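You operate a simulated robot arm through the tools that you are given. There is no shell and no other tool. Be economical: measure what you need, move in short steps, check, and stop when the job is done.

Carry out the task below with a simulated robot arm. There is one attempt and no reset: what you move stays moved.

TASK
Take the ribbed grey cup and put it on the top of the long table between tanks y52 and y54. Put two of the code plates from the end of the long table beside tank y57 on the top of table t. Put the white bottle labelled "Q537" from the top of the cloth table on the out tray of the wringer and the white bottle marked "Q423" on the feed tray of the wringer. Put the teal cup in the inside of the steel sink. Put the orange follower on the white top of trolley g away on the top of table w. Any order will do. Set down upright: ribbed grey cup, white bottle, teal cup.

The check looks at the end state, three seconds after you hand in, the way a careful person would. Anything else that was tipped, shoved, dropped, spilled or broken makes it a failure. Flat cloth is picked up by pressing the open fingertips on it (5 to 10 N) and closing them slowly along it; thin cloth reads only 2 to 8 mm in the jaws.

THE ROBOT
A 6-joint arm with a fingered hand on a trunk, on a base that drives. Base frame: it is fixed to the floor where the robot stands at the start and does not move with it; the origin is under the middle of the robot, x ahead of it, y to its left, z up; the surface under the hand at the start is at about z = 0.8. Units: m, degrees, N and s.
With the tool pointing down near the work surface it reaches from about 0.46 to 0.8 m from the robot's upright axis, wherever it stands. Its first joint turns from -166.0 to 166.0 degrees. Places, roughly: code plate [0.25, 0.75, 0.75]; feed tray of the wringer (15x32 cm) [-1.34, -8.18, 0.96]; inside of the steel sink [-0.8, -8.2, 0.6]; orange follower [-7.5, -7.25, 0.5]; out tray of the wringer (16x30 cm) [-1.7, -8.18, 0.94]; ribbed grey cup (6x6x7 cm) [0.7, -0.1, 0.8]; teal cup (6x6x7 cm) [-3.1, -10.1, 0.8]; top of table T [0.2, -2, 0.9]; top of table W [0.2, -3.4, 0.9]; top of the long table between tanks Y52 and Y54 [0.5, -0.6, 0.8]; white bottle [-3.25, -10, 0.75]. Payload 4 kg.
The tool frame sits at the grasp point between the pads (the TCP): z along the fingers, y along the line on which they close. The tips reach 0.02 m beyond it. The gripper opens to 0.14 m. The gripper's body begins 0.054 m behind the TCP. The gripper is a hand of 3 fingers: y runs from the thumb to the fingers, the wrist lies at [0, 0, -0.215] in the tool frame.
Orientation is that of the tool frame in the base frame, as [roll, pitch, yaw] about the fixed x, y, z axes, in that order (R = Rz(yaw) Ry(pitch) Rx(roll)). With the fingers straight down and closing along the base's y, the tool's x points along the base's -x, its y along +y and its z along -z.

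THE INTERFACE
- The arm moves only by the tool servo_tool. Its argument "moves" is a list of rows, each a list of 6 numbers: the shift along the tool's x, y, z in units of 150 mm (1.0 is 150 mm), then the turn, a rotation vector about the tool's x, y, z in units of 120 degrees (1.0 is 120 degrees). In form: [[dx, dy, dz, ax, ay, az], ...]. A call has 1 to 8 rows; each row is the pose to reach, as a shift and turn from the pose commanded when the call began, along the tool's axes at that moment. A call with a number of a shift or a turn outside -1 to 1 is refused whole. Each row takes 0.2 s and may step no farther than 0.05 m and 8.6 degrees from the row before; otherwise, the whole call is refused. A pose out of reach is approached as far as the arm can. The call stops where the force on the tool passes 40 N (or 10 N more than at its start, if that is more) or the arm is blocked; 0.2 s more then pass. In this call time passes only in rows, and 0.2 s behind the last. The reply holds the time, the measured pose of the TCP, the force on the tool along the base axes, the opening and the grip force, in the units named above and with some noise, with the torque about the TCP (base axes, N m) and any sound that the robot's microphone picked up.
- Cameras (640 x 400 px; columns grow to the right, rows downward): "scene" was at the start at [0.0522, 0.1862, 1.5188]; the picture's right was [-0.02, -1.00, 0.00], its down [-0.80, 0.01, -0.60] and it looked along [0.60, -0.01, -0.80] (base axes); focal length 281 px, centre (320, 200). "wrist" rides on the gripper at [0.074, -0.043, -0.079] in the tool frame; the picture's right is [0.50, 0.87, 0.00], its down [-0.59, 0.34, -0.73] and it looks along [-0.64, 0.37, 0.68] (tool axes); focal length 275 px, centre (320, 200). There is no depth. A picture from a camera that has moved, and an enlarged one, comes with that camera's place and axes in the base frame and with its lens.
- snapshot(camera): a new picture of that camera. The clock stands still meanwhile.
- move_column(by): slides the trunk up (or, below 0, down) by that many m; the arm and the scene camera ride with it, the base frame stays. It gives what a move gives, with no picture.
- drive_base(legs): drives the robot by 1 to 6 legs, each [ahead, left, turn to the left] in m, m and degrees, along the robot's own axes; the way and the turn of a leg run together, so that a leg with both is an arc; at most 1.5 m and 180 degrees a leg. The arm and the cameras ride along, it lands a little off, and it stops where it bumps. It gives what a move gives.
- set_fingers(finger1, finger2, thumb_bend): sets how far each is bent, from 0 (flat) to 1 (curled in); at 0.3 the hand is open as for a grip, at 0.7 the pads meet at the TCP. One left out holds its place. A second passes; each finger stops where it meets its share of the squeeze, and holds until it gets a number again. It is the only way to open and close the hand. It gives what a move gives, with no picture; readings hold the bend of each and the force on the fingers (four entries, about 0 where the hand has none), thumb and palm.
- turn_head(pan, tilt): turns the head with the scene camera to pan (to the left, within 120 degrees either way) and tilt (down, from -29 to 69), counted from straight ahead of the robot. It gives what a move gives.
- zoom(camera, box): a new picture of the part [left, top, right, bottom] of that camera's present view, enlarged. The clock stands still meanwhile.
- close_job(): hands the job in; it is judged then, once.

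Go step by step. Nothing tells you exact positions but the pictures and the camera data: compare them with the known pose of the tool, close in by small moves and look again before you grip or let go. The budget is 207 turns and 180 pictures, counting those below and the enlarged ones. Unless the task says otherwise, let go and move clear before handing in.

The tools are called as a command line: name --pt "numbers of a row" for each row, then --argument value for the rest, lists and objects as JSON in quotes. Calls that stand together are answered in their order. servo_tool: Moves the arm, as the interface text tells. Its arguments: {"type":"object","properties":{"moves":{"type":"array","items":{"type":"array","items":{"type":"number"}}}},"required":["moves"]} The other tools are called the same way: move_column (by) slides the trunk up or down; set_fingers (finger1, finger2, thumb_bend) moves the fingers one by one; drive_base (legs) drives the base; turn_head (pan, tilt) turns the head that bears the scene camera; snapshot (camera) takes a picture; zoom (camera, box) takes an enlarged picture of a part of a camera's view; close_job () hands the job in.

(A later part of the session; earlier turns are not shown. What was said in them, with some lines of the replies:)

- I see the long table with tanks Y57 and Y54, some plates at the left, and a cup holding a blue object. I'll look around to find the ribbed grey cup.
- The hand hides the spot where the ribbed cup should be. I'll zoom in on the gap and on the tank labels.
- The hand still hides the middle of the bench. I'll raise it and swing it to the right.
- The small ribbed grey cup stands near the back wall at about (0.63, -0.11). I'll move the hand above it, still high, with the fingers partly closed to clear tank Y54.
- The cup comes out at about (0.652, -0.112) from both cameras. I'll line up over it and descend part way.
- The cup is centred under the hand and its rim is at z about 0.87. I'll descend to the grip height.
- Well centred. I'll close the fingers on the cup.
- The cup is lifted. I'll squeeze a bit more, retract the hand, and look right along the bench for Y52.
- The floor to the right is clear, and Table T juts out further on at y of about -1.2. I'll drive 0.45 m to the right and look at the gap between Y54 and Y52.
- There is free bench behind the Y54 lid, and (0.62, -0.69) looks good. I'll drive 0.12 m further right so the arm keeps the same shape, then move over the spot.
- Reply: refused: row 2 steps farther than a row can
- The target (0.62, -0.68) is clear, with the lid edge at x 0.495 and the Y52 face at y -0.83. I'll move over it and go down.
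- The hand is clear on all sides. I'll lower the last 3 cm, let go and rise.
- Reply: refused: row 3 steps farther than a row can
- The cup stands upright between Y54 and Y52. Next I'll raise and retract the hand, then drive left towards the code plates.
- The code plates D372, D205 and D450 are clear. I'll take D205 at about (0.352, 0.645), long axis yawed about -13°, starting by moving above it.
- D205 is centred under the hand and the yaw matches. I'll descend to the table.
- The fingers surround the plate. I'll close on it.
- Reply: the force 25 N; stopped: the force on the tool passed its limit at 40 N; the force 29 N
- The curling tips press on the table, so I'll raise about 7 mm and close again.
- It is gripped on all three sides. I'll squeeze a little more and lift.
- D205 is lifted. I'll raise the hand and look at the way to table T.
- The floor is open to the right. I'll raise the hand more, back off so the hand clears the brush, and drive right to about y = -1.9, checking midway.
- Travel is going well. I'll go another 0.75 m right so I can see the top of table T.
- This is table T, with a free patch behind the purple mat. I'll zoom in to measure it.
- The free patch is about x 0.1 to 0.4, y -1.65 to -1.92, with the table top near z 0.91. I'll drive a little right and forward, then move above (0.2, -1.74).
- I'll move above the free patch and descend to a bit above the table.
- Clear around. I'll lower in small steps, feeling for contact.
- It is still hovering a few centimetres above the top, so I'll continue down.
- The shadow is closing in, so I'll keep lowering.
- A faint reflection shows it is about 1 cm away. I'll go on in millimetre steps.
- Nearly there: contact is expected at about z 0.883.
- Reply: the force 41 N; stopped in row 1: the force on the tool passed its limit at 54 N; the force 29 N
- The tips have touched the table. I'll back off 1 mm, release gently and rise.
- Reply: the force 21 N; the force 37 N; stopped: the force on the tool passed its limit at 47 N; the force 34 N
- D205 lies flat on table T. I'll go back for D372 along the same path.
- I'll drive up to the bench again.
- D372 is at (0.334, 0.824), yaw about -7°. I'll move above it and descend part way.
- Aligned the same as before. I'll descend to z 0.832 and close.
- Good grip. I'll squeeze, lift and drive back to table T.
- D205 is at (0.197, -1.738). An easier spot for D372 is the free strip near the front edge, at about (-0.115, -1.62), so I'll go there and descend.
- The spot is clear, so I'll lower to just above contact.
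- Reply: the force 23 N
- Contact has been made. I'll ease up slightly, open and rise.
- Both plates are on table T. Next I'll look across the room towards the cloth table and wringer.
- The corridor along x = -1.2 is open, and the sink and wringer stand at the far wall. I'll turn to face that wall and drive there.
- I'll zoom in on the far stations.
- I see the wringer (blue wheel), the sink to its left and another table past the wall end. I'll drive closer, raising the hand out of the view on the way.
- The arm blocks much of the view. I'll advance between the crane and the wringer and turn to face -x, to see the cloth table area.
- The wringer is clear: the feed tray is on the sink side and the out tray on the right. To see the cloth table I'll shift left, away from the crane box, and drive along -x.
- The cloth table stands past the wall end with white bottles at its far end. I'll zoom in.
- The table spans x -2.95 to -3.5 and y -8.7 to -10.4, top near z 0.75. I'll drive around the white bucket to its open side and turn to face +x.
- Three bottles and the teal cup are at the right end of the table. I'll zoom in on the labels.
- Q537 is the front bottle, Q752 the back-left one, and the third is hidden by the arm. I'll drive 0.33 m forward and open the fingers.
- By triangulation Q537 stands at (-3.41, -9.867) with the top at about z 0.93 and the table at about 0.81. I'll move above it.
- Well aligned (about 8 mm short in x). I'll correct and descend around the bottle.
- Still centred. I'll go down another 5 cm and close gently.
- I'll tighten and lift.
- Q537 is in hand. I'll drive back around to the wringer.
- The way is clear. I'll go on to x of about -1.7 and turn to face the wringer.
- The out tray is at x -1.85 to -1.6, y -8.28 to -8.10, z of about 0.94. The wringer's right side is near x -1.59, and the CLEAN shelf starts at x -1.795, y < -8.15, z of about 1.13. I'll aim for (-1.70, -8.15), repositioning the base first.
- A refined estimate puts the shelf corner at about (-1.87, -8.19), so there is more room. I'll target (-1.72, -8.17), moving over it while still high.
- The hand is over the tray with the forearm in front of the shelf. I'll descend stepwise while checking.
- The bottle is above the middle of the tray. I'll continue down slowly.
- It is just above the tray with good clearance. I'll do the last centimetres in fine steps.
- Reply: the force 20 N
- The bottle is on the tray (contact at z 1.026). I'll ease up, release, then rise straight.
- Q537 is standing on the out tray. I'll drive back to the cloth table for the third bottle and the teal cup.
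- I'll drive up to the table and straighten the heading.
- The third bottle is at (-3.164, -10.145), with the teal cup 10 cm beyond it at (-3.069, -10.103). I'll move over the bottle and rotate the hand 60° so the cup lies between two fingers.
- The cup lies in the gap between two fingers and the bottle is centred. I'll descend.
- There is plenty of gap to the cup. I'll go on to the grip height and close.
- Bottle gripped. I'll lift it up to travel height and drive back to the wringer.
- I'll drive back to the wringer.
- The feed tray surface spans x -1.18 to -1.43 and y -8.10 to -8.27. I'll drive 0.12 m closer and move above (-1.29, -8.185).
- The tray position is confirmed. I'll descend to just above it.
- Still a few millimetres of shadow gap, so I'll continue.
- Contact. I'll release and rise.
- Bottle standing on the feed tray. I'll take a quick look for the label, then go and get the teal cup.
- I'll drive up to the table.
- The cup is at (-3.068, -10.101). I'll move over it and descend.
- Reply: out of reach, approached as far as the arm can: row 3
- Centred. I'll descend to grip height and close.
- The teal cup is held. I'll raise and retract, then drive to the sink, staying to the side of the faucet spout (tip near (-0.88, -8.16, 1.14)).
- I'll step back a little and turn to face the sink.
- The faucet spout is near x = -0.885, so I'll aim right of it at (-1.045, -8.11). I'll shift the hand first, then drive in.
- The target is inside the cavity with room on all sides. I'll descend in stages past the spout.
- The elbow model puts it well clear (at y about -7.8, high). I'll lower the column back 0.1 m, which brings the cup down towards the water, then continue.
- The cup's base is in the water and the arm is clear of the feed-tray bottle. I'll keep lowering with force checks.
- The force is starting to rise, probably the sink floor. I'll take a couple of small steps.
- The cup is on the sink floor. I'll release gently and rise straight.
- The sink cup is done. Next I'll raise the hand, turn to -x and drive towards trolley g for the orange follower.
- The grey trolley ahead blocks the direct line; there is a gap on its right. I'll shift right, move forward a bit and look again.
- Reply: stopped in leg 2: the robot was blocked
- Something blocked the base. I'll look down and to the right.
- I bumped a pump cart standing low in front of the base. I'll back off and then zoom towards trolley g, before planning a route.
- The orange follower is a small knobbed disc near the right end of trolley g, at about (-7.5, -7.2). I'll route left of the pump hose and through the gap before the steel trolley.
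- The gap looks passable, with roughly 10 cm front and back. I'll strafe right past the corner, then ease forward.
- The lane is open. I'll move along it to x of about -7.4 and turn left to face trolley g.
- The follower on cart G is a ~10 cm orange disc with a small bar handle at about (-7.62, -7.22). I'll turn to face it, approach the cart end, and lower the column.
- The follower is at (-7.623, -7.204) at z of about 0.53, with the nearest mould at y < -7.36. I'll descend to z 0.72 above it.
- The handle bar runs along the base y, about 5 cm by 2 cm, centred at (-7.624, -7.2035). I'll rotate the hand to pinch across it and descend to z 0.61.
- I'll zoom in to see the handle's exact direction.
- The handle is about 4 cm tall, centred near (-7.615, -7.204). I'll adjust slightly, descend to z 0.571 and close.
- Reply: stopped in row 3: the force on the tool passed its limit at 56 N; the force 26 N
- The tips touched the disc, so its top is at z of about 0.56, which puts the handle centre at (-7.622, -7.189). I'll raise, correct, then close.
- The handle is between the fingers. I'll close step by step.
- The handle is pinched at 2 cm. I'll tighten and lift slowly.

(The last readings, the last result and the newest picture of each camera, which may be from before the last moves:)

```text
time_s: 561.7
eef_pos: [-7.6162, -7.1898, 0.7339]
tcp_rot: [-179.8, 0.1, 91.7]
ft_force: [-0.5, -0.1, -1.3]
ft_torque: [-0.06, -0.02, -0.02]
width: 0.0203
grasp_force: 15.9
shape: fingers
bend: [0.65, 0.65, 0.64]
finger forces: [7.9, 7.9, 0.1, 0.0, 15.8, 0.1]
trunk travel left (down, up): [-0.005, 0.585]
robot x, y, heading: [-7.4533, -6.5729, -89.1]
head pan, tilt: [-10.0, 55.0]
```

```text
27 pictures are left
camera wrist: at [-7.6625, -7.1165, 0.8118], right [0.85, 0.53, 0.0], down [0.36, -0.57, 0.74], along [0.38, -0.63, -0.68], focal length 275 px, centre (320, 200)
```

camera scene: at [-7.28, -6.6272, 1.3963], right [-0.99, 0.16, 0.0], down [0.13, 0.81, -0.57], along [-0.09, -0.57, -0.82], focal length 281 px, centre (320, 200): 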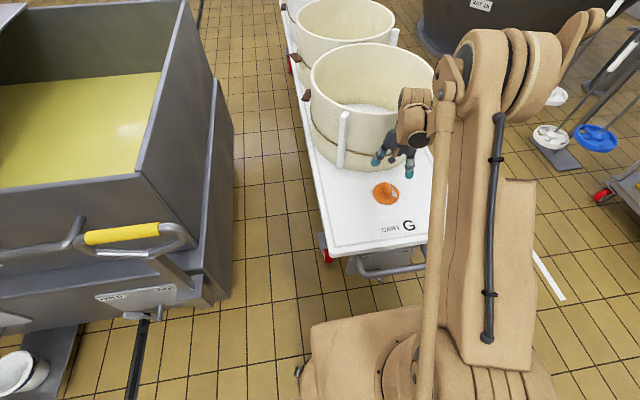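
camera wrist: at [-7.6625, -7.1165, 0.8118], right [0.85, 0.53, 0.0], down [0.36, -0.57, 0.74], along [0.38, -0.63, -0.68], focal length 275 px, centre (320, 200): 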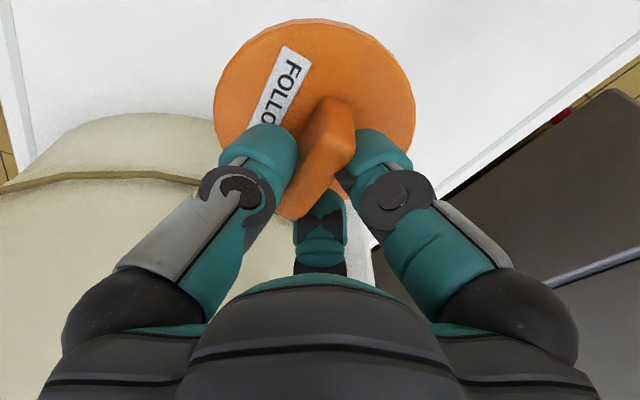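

The follower is held securely. I'll raise the hand and column, back away, and turn to retrace the path.

servo_tool --pt "0 0 -0.33 0 0 0" --pt "0 0 -0.66 0 0 0" --pt "0 0 -0.99 0 0 0"

servo_tool --pt "0 0 -0.33 0 0 0" --pt "0 0 -0.66 0 0 0" --pt "0 0 -0.99 0 0 0"

servo_tool --pt "0 0 -0.33 0 0 0" --pt "0 0 -0.66 0 0 0"

move_column --by 0.12

drive_base --legs '[[-0.47, 0, 0], [0, 0, -91]]'

```text
time_s: 562.5
eef_pos: [-7.6196, -7.1879, 0.8828]
tcp_rot: [-179.7, 0.2, 91.8]
ft_force: [0.1, 0.4, -1.0]
ft_torque: [-0.02, -0.01, 0.0]
width: 0.0197
grasp_force: 15.0
shape: fingers
bend: [0.65, 0.65, 0.64]
finger forces: [7.9, 7.9, 0.0, 0.0, 15.8, 0.0]
trunk travel left (down, up): [-0.005, 0.585]
robot x, y, heading: [-7.4561, -6.5776, -89.4]
head pan, tilt: [-10.0, 55.0]
```

```text
time_s: 563.3
eef_pos: [-7.6162, -7.189, 1.0325]
tcp_rot: [-179.7, 0.1, 91.8]
ft_force: [0.6, 0.0, -1.2]
ft_torque: [0.01, -0.03, -0.01]
width: 0.02
grasp_force: 15.7
shape: fingers
bend: [0.65, 0.65, 0.64]
finger forces: [7.8, 7.8, 0.0, 0.1, 15.8, 0.0]
trunk travel left (down, up): [-0.005, 0.585]
robot x, y, heading: [-7.4562, -6.576, -89.3]
head pan, tilt: [-10.0, 55.0]
```

```text
time_s: 563.9
eef_pos: [-7.6177, -7.1868, 1.1309]
tcp_rot: [-179.8, 0.2, 91.7]
ft_force: [0.2, -0.6, -1.7]
ft_torque: [-0.02, -0.02, 0.01]
width: 0.0198
grasp_force: 15.9
shape: fingers
bend: [0.65, 0.65, 0.64]
finger forces: [7.7, 7.8, 0.0, 0.1, 15.8, 0.1]
trunk travel left (down, up): [-0.005, 0.585]
robot x, y, heading: [-7.4549, -6.5721, -89.2]
head pan, tilt: [-10.0, 55.0]
```

```text
time_s: 565.4
eef_pos: [-7.6182, -7.1861, 1.249]
tcp_rot: [-179.8, 0.2, 91.7]
ft_force: [-0.4, 0.4, -0.4]
ft_torque: [0.03, -0.01, 0.01]
width: 0.0198
grasp_force: 15.8
shape: fingers
bend: [0.65, 0.65, 0.64]
finger forces: [7.8, 7.9, 0.1, 0.0, 15.8, 0.0]
trunk travel left (down, up): [-0.125, 0.465]
robot x, y, heading: [-7.4564, -6.5748, -89.5]
head pan, tilt: [-10.0, 55.0]
```

```text
time_s: 572.0
eef_pos: [-8.0649, -5.9234, 1.2505]
tcp_rot: [-179.8, 0.0, 0.4]
ft_force: [-0.6, 0.0, -1.3]
ft_torque: [-0.01, -0.01, 0.02]
width: 0.0197
grasp_force: 15.8
shape: fingers
bend: [0.65, 0.65, 0.64]
finger forces: [7.7, 7.8, 0.0, 0.0, 15.6, 0.1]
trunk travel left (down, up): [-0.125, 0.465]
robot x, y, heading: [-7.4589, -6.1012, 179.4]
head pan, tilt: [-10.0, 55.0]
```

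I'll retrace the lane backwards to the gap.

drive_base --legs '[[-1.04, 0, 0], [-1.04, 0, 0.3], [0, 0.26, 0]]'

```text
time_s: 583.8
eef_pos: [-5.9893, -6.2224, 1.2501]
tcp_rot: [-179.8, 0.1, 0.2]
ft_force: [-0.2, -0.4, -2.4]
ft_torque: [-0.01, 0.01, 0.03]
width: 0.0197
grasp_force: 15.9
shape: fingers
bend: [0.65, 0.65, 0.64]
finger forces: [7.7, 7.8, 0.0, 0.1, 15.7, 0.1]
trunk travel left (down, up): [-0.125, 0.465]
robot x, y, heading: [-5.3842, -6.3992, 179.4]
head pan, tilt: [-10.0, 55.0]
```

drive_base --legs '[[-0.12, 0.35, 0], [-0.12, 0.3, 0.2], [0, 0.5, 0]]'

```text
time_s: 590.5
eef_pos: [-5.7665, -7.3789, 1.2494]
tcp_rot: [-179.8, 0.0, 0.6]
ft_force: [-0.4, -0.2, -1.4]
ft_torque: [0.0, -0.03, 0.01]
width: 0.0196
grasp_force: 15.9
shape: fingers
bend: [0.65, 0.65, 0.64]
finger forces: [7.8, 7.9, 0.1, 0.0, 15.8, 0.1]
trunk travel left (down, up): [-0.125, 0.465]
robot x, y, heading: [-5.1593, -7.5524, 179.5]
head pan, tilt: [-10.0, 55.0]
```

The tight part is done. I'll continue back along the corridor and north to table W.

drive_base --legs '[[-1.3, -0.05, 0], [-1.3, -0.1, 0.4], [-1.35, 0, 0], [0, -1.35, 0], [0, -1.35, 0]]'

turn_head --pan -110 --tilt 25

snapshot --camera "scene"

```text
time_s: 622.0
eef_pos: [-1.7942, -4.5756, 1.2499]
tcp_rot: [-179.9, 0.1, 0.3]
ft_force: [-0.1, 0.9, -0.3]
ft_torque: [-0.02, 0.0, 0.04]
width: 0.0195
grasp_force: 16.2
shape: fingers
bend: [0.65, 0.65, 0.64]
finger forces: [8.0, 8.1, 0.1, 0.0, 16.1, 0.0]
trunk travel left (down, up): [-0.125, 0.465]
robot x, y, heading: [-1.1905, -4.753, 179.3]
head pan, tilt: [-10.0, 55.0]
```

```text
time_s: 623.8
eef_pos: [-1.7954, -4.5754, 1.2492]
tcp_rot: [-179.8, 0.2, 0.2]
ft_force: [0.2, 0.0, -1.2]
ft_torque: [-0.02, 0.03, -0.02]
width: 0.0197
grasp_force: 16.4
shape: fingers
bend: [0.65, 0.65, 0.64]
finger forces: [8.0, 8.1, 0.0, 0.1, 16.1, 0.1]
trunk travel left (down, up): [-0.125, 0.465]
robot x, y, heading: [-1.1881, -4.7521, 179.2]
head pan, tilt: [-110.0, 25.0]
```

```text
26 pictures are left
camera scene: at [-1.1409, -4.8592, 1.5603], right [0.94, -0.35, 0.0], down [-0.15, -0.4, -0.91], along [0.32, 0.85, -0.42], focal length 281 px, centre (320, 200)
```

scene: 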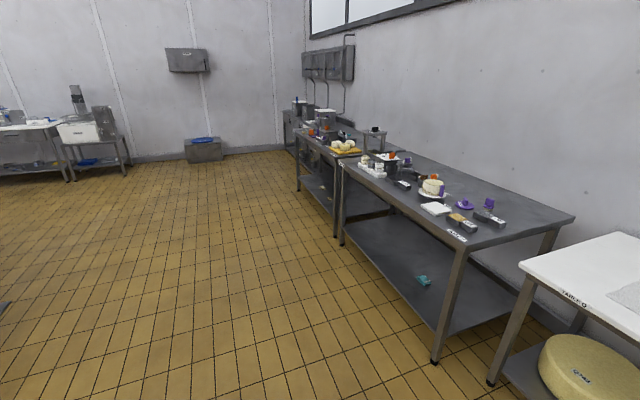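

The grey table ahead should be table W. I'll drive alongside it and face it.

drive_base --legs '[[0, -1.2, 0], [0, 0, -179]]'

turn_head --pan 0 --tilt 30

snapshot --camera "scene"

zoom --camera "scene" --box '[160, 130, 480, 330]'

```text
time_s: 637.3
eef_pos: [-0.5636, -3.7031, 1.2503]
tcp_rot: [-179.8, 0.2, -179.2]
ft_force: [0.4, 0.0, -0.5]
ft_torque: [0.03, 0.03, 0.01]
width: 0.0192
grasp_force: 15.6
shape: fingers
bend: [0.65, 0.65, 0.64]
finger forces: [7.7, 7.8, 0.1, 0.0, 15.6, 0.0]
trunk travel left (down, up): [-0.125, 0.465]
robot x, y, heading: [-1.1696, -3.528, -0.4]
head pan, tilt: [-110.0, 25.0]
```

```text
time_s: 639.2
eef_pos: [-0.5642, -3.7029, 1.2493]
tcp_rot: [-179.8, 0.1, -179.2]
ft_force: [0.5, -0.2, -0.8]
ft_torque: [0.02, -0.02, 0.0]
width: 0.0191
grasp_force: 15.4
shape: fingers
bend: [0.65, 0.65, 0.64]
finger forces: [7.7, 7.9, 0.1, 0.0, 15.6, 0.0]
trunk travel left (down, up): [-0.125, 0.465]
robot x, y, heading: [-1.1738, -3.5338, -0.3]
head pan, tilt: [0.0, 30.0]
```

```text
25 pictures are left
camera scene: at [-1.1021, -3.3445, 1.5523], right [-0.01, -1.0, 0.0], down [-0.5, 0.0, -0.87], along [0.87, -0.01, -0.5], focal length 281 px, centre (320, 200)
```

scene: 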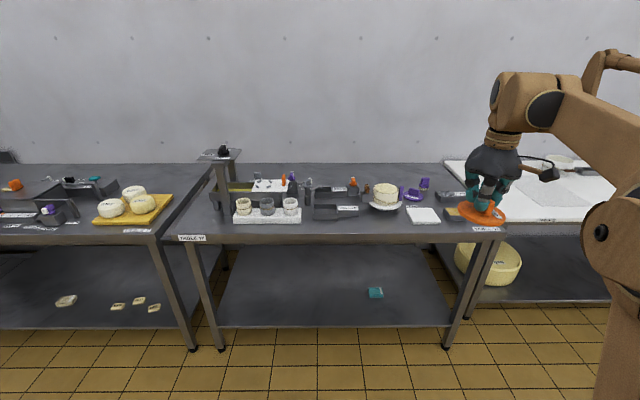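

```text
2.00 times, centred on (320, 230) of scene
camera zoom: at [-1.1021, -3.3445, 1.5523], right [-0.01, -1.0, 0.0], down [-0.5, 0.0, -0.87], along [0.87, -0.01, -0.5], focal length 562 px, centre (320, 140)
```

zoom: 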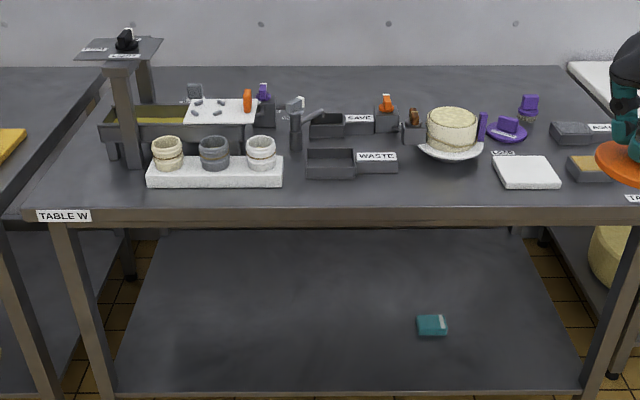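

This is table W. There is a free patch at the front between WASTE and the white plate, about (-0.09, -3.63). I'll drive closer to measure it.

drive_base --legs '[[0.56, 0, 0.3]]'

turn_head --pan -10 --tilt 50

snapshot --camera "scene"

snapshot --camera "wrist"

```text
time_s: 642.4
eef_pos: [-0.0063, -3.7077, 1.2486]
tcp_rot: [-179.9, 0.2, -179.3]
ft_force: [-0.4, 0.2, -1.5]
ft_torque: [0.01, 0.04, -0.01]
width: 0.0193
grasp_force: 15.7
shape: fingers
bend: [0.65, 0.65, 0.64]
finger forces: [7.8, 7.8, 0.0, 0.0, 15.6, 0.1]
trunk travel left (down, up): [-0.125, 0.465]
robot x, y, heading: [-0.6123, -3.534, -0.8]
head pan, tilt: [0.0, 30.0]
```

```text
time_s: 643.2
eef_pos: [-0.0059, -3.7073, 1.2492]
tcp_rot: [-179.7, 0.2, -179.3]
ft_force: [0.8, 0.1, -0.9]
ft_torque: [0.03, 0.03, 0.02]
width: 0.0193
grasp_force: 15.4
shape: fingers
bend: [0.65, 0.65, 0.64]
finger forces: [7.8, 7.7, 0.0, 0.1, 15.6, 0.0]
trunk travel left (down, up): [-0.125, 0.465]
robot x, y, heading: [-0.6148, -3.5356, -0.5]
head pan, tilt: [-10.0, 50.0]
```

```text
23 pictures are left
camera scene: at [-0.5587, -3.3613, 1.5229], right [-0.18, -0.98, 0.0], down [-0.75, 0.14, -0.64], along [0.63, -0.12, -0.77], focal length 281 px, centre (320, 200)
```

scene: 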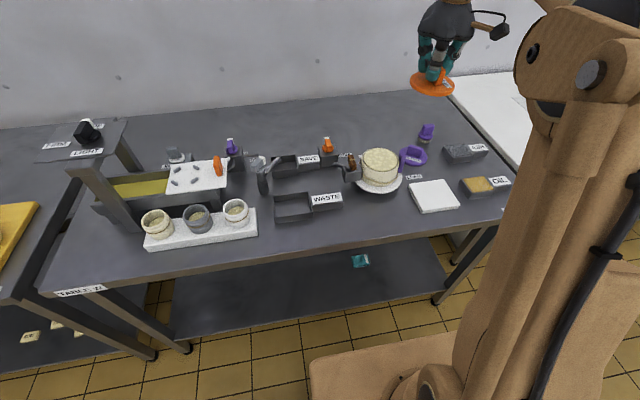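

```text
22 pictures are left
camera wrist: at [-0.0799, -3.7516, 1.3282], right [-0.51, 0.86, 0.0], down [0.58, 0.35, 0.74], along [0.63, 0.37, -0.68], focal length 275 px, centre (320, 200)
```

wrist: 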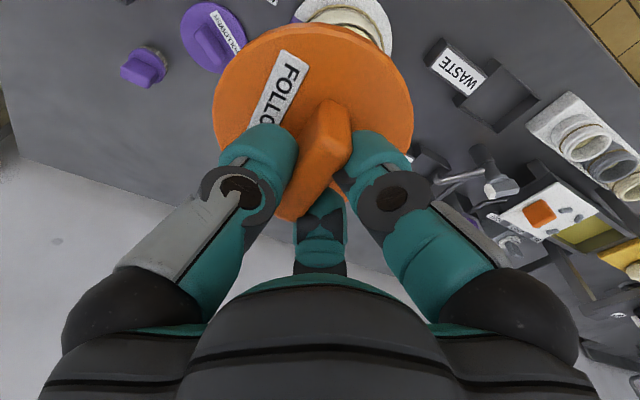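

The patch centre is (-0.112, -3.635), bounded by the front edge (-0.19), dish (-0.035), WASTE (y -3.52) and plate (y -3.757). I'll move over it and descend to z 0.96.

servo_tool --pt "0.235 0.16 0 0 0 0" --pt "0.47 0.32 0 0 0 0" --pt "0.705 0.48 0 0 0 0" --pt "0.705 0.48 0.33 0 0 0" --pt "0.705 0.48 0.66 0 0 0" --pt "0.705 0.48 0.95 0 0 0"

servo_tool --pt "0 0 0.33 0 0 0" --pt "0 0 0.66 0 0 0" --pt "0 0 0.97 0 0 0"

snapshot --camera "scene"

snapshot --camera "wrist"

```text
time_s: 644.6
eef_pos: [-0.1111, -3.6366, 1.1054]
tcp_rot: [-179.9, 0.1, -179.3]
ft_force: [0.1, -0.2, -1.3]
ft_torque: [0.02, 0.02, -0.01]
width: 0.0191
grasp_force: 15.8
shape: fingers
bend: [0.65, 0.65, 0.64]
finger forces: [7.8, 8.0, 0.1, 0.0, 15.9, 0.1]
trunk travel left (down, up): [-0.125, 0.465]
robot x, y, heading: [-0.6123, -3.5345, -0.5]
head pan, tilt: [-10.0, 50.0]
```

```text
time_s: 645.4
eef_pos: [-0.1099, -3.6386, 0.9613]
tcp_rot: [-179.9, 0.1, -179.3]
ft_force: [0.5, 0.3, -1.0]
ft_torque: [0.0, -0.02, -0.04]
width: 0.0192
grasp_force: 15.4
shape: fingers
bend: [0.65, 0.65, 0.64]
finger forces: [8.0, 8.0, 0.1, 0.1, 15.9, 0.0]
trunk travel left (down, up): [-0.125, 0.465]
robot x, y, heading: [-0.6139, -3.5338, -0.2]
head pan, tilt: [-10.0, 50.0]
```

```text
21 pictures are left
camera scene: at [-0.558, -3.3615, 1.5228], right [-0.18, -0.98, 0.0], down [-0.75, 0.14, -0.64], along [0.63, -0.12, -0.77], focal length 281 px, centre (320, 200)
```

scene: 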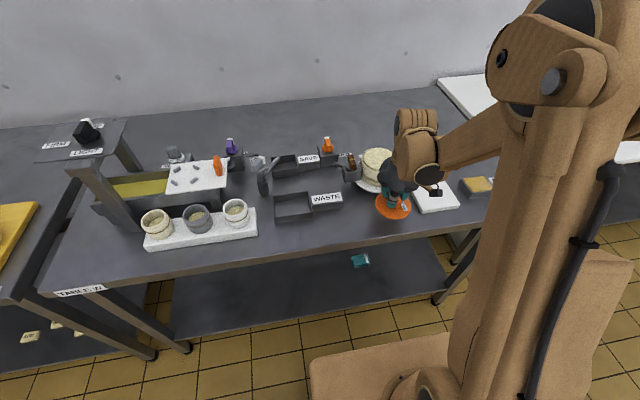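

```text
20 pictures are left
camera wrist: at [-0.1839, -3.6831, 1.0396], right [-0.51, 0.86, 0.0], down [0.58, 0.35, 0.73], along [0.63, 0.37, -0.68], focal length 275 px, centre (320, 200)
```

wrist: 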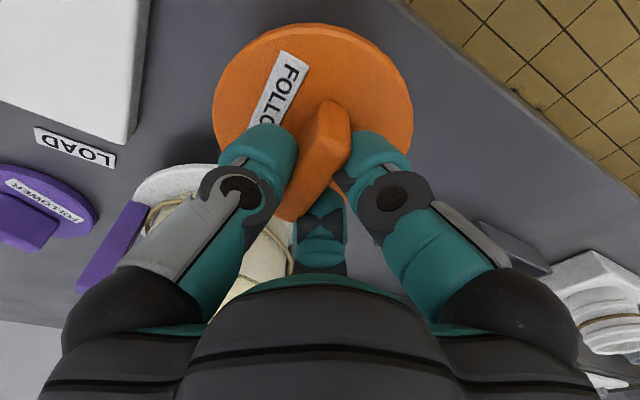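

Clear. I'll lower to just above the table, then in fine steps.

servo_tool --pt "0.03 0 0.12 0 0 0" --pt "0.03 0 0.24 0 0 0" --pt "0.03 0 0.3 0 0 0"

servo_tool --pt "0 0 0.02 0 0 0" --pt "0 0 0.04 0 0 0"

servo_tool --pt "0 0 0.015 0 0 0" --pt "0 0 0.03 0 0 0"

zoom --camera "scene" --box '[320, 120, 480, 240]'

```text
time_s: 646.2
eef_pos: [-0.1174, -3.6375, 0.9174]
tcp_rot: [-179.8, 0.2, -179.3]
ft_force: [-0.9, -0.2, -1.2]
ft_torque: [0.04, 0.02, 0.01]
width: 0.019
grasp_force: 15.7
shape: fingers
bend: [0.65, 0.65, 0.64]
finger forces: [7.9, 8.0, 0.1, 0.0, 16.0, 0.0]
trunk travel left (down, up): [-0.125, 0.465]
robot x, y, heading: [-0.6102, -3.5336, -0.4]
head pan, tilt: [-10.0, 50.0]
```

```text
time_s: 646.8
eef_pos: [-0.1184, -3.637, 0.9106]
tcp_rot: [-179.8, 0.1, -179.3]
ft_force: [0.3, 0.7, -1.0]
ft_torque: [0.01, -0.01, 0.0]
width: 0.0192
grasp_force: 16.0
shape: fingers
bend: [0.65, 0.65, 0.64]
finger forces: [7.9, 8.0, 0.0, 0.0, 16.0, 0.0]
trunk travel left (down, up): [-0.125, 0.465]
robot x, y, heading: [-0.616, -3.5349, -0.5]
head pan, tilt: [-10.0, 50.0]
```

```text
time_s: 647.4
eef_pos: [-0.1166, -3.6359, 0.907]
tcp_rot: [-179.8, 0.3, -179.3]
ft_force: [0.5, 1.1, -0.2]
ft_torque: [-0.07, 0.05, 0.01]
width: 0.0192
grasp_force: 16.7
shape: fingers
bend: [0.65, 0.65, 0.64]
finger forces: [8.3, 8.4, 0.1, 0.0, 16.3, 0.0]
trunk travel left (down, up): [-0.125, 0.465]
robot x, y, heading: [-0.6173, -3.5334, -0.3]
head pan, tilt: [-10.0, 50.0]
```

```text
3.33 times, centred on (400, 180) of scene
camera zoom: at [-0.5589, -3.3612, 1.5228], right [-0.18, -0.98, 0.0], down [-0.75, 0.14, -0.64], along [0.63, -0.12, -0.77], focal length 936 px, centre (53, 267)
```

zoom: 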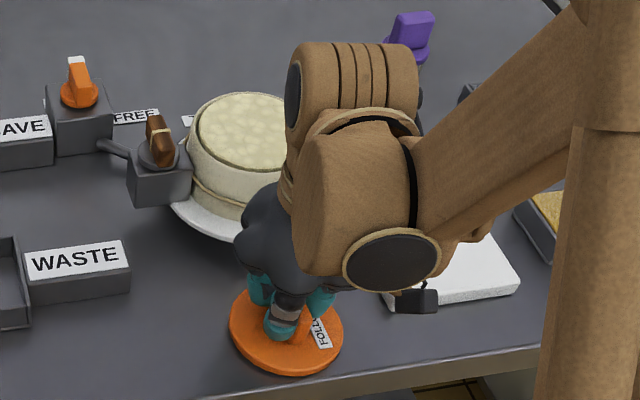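

The disc is just starting to touch, but only about 1 cm from the front edge. I'll lift slightly, shift 1 cm inward and set it down.

servo_tool --pt "0 0 -0.05 0 0 0" --pt "-0.07 0 -0.05 0 0 0" --pt "-0.07 0 -0.02 0 0 0" --pt "-0.07 0 0 0 0 0"

servo_tool --pt "0 0 0.013 0 0 0"

servo_tool --pt "0 0 0.013 0 0 0"

zoom --camera "scene" --box '[320, 120, 480, 240]'

```text
time_s: 648.4
eef_pos: [-0.1059, -3.6378, 0.9072]
tcp_rot: [-179.8, 0.1, -179.3]
ft_force: [0.5, -0.4, 0.3]
ft_torque: [-0.03, 0.0, 0.0]
width: 0.019
grasp_force: 16.6
shape: fingers
bend: [0.65, 0.65, 0.64]
finger forces: [8.1, 8.4, 0.0, 0.1, 16.5, 0.0]
trunk travel left (down, up): [-0.125, 0.465]
robot x, y, heading: [-0.6116, -3.5341, -0.5]
head pan, tilt: [-10.0, 50.0]
```

```text
time_s: 648.8
eef_pos: [-0.1066, -3.6378, 0.9041]
tcp_rot: [-179.9, 0.3, -179.4]
ft_force: [0.8, 0.4, 5.7]
ft_torque: [-0.12, -0.01, -0.01]
width: 0.0191
grasp_force: 18.5
shape: fingers
bend: [0.65, 0.65, 0.64]
finger forces: [9.6, 9.5, 0.0, 0.1, 18.4, 0.0]
trunk travel left (down, up): [-0.125, 0.465]
robot x, y, heading: [-0.6145, -3.5363, -0.2]
head pan, tilt: [-10.0, 50.0]
```

```text
time_s: 649.2
eef_pos: [-0.1073, -3.6367, 0.9041]
tcp_rot: [-179.7, 0.2, -179.3]
ft_force: [4.7, 2.2, 26.3]
ft_torque: [-0.25, -0.06, 0.0]
width: 0.0185
grasp_force: 22.7
shape: fingers
bend: [0.66, 0.65, 0.64]
finger forces: [12.9, 10.6, 0.0, 0.0, 21.9, 0.0]
trunk travel left (down, up): [-0.125, 0.465]
robot x, y, heading: [-0.6129, -3.5332, -0.6]
head pan, tilt: [-10.0, 50.0]
```

```text
3.33 times, centred on (400, 180) of scene
camera zoom: at [-0.5604, -3.3605, 1.5231], right [-0.18, -0.98, 0.0], down [-0.75, 0.14, -0.64], along [0.63, -0.12, -0.77], focal length 936 px, centre (53, 267)
```

zoom: 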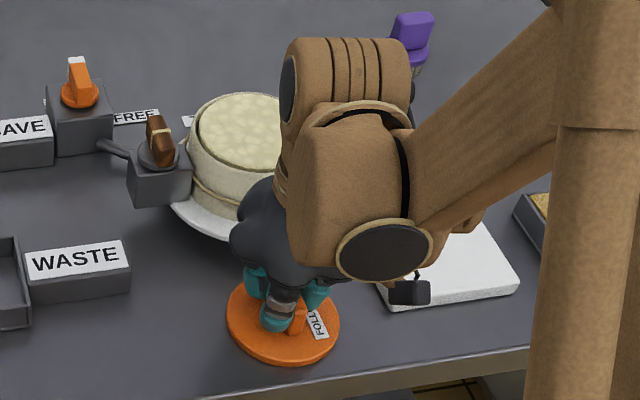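

The disc is on the table with good margin. I'll ease up, open a little and rise straight up.

servo_tool --pt "0 0 -0.015 0 0 0"

set_fingers --finger1 0.56 --finger2 0.56 --thumb_bend 0.56

set_fingers --finger1 0.5 --finger2 0.5 --thumb_bend 0.5

servo_tool --pt "0 0 -0.1 0 0 0" --pt "0 0 -0.3 0 0 0" --pt "0 0 -0.6 0 0 0" --pt "0 0 -0.9 0 0 0"

servo_tool --pt "0 0 -0.33 0 0 0" --pt "0 0 -0.66 0 0 0" --pt "0 0 -0.99 0 0 0"

drive_base --legs '[[-0.4, 0, 0]]'

snapshot --camera "scene"

```text
time_s: 649.6
eef_pos: [-0.1059, -3.6382, 0.9041]
tcp_rot: [-179.8, 0.2, -179.3]
ft_force: [-0.6, 0.1, 4.4]
ft_torque: [-0.12, 0.0, 0.0]
width: 0.0187
grasp_force: 20.5
shape: fingers
bend: [0.66, 0.65, 0.64]
finger forces: [10.7, 9.6, 0.0, 0.0, 19.8, 0.0]
trunk travel left (down, up): [-0.125, 0.465]
robot x, y, heading: [-0.6156, -3.5338, -0.5]
head pan, tilt: [-10.0, 50.0]
```

```text
time_s: 650.6
eef_pos: [-0.106, -3.6377, 0.9046]
tcp_rot: [-179.8, 0.2, -179.3]
ft_force: [0.1, -0.2, 0.5]
ft_torque: [0.0, 0.02, -0.01]
width: 0.0445
grasp_force: 0.1
shape: fingers
bend: [0.56, 0.56, 0.56]
finger forces: [0.1, 0.1, 0.0, 0.1, 0.0, 0.0]
trunk travel left (down, up): [-0.125, 0.465]
robot x, y, heading: [-0.617, -3.5389, 0.1]
head pan, tilt: [-10.0, 50.0]
```

```text
time_s: 651.6
eef_pos: [-0.1056, -3.639, 0.9048]
tcp_rot: [-179.8, 0.2, -179.4]
ft_force: [0.2, -0.7, -0.3]
ft_torque: [0.03, 0.0, 0.02]
width: 0.0633
grasp_force: 0.0
shape: fingers
bend: [0.5, 0.5, 0.5]
finger forces: [0.1, 0.0, 0.0, 0.0, 0.1, 0.1]
trunk travel left (down, up): [-0.125, 0.465]
robot x, y, heading: [-0.6156, -3.5349, -0.6]
head pan, tilt: [-10.0, 50.0]
```

```text
time_s: 652.6
eef_pos: [-0.1075, -3.6369, 1.0393]
tcp_rot: [-179.8, 0.2, -179.3]
ft_force: [0.1, -0.1, -0.2]
ft_torque: [0.02, 0.02, 0.02]
width: 0.0636
grasp_force: 0.0
shape: fingers
bend: [0.5, 0.5, 0.5]
finger forces: [0.0, 0.0, 0.0, 0.0, 0.0, 0.0]
trunk travel left (down, up): [-0.125, 0.465]
robot x, y, heading: [-0.6146, -3.536, -0.1]
head pan, tilt: [-10.0, 50.0]
```

```text
time_s: 653.4
eef_pos: [-0.1075, -3.6374, 1.1859]
tcp_rot: [-179.8, 0.2, -179.3]
ft_force: [0.1, 0.0, -0.6]
ft_torque: [0.04, 0.02, -0.01]
width: 0.0636
grasp_force: 0.1
shape: fingers
bend: [0.5, 0.5, 0.5]
finger forces: [0.0, 0.0, 0.0, 0.0, 0.0, 0.0]
trunk travel left (down, up): [-0.125, 0.465]
robot x, y, heading: [-0.6111, -3.5344, -0.4]
head pan, tilt: [-10.0, 50.0]
```

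```text
time_s: 655.9
eef_pos: [-0.5093, -3.6356, 1.1863]
tcp_rot: [-179.8, 0.2, -179.4]
ft_force: [-0.1, -0.3, -0.5]
ft_torque: [0.02, -0.01, -0.03]
width: 0.0636
grasp_force: 0.1
shape: fingers
bend: [0.5, 0.5, 0.5]
finger forces: [0.0, 0.0, 0.0, 0.0, 0.0, 0.1]
trunk travel left (down, up): [-0.125, 0.465]
robot x, y, heading: [-1.0107, -3.5275, -0.5]
head pan, tilt: [-10.0, 50.0]
```

```text
17 pictures are left
camera scene: at [-0.9597, -3.3583, 1.5228], right [-0.18, -0.98, 0.0], down [-0.75, 0.14, -0.64], along [0.63, -0.12, -0.77], focal length 281 px, centre (320, 200)
```

scene: 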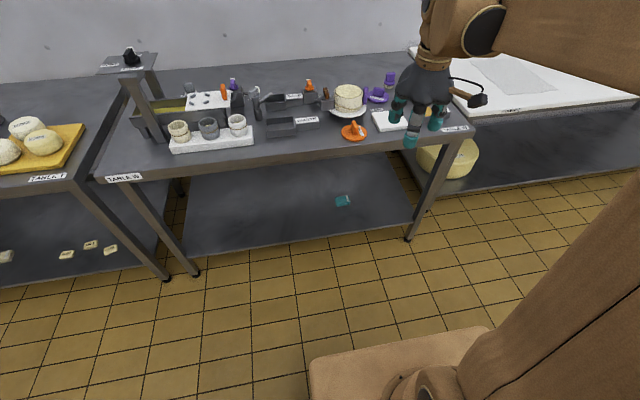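

The orange follower lies flat on table W, and every other item is in its place with the hand clear. I'm handing the job in.

close_job

```text
The job is handed in.
```

I've handed the job in with every item placed, but on the way to trolley g the base bumped a pump cart. I backed off at once and saw no sign it had moved.

- **Ribbed grey cup:** upright on the long table between tanks y52 and y54.
- **Code plates:** D205 and D372 are on table t.
- **Bottles:** Q537 is on the out tray. The bottle on the feed tray is the one I took to be Q423; I never saw its label, but the only other bottle left on the cloth table reads Q752.
- **Teal cup:** set down in the sink, underwater; it was upright when I let go, but I couldn't see it afterwards.
- **Orange follower:** flat on table w.
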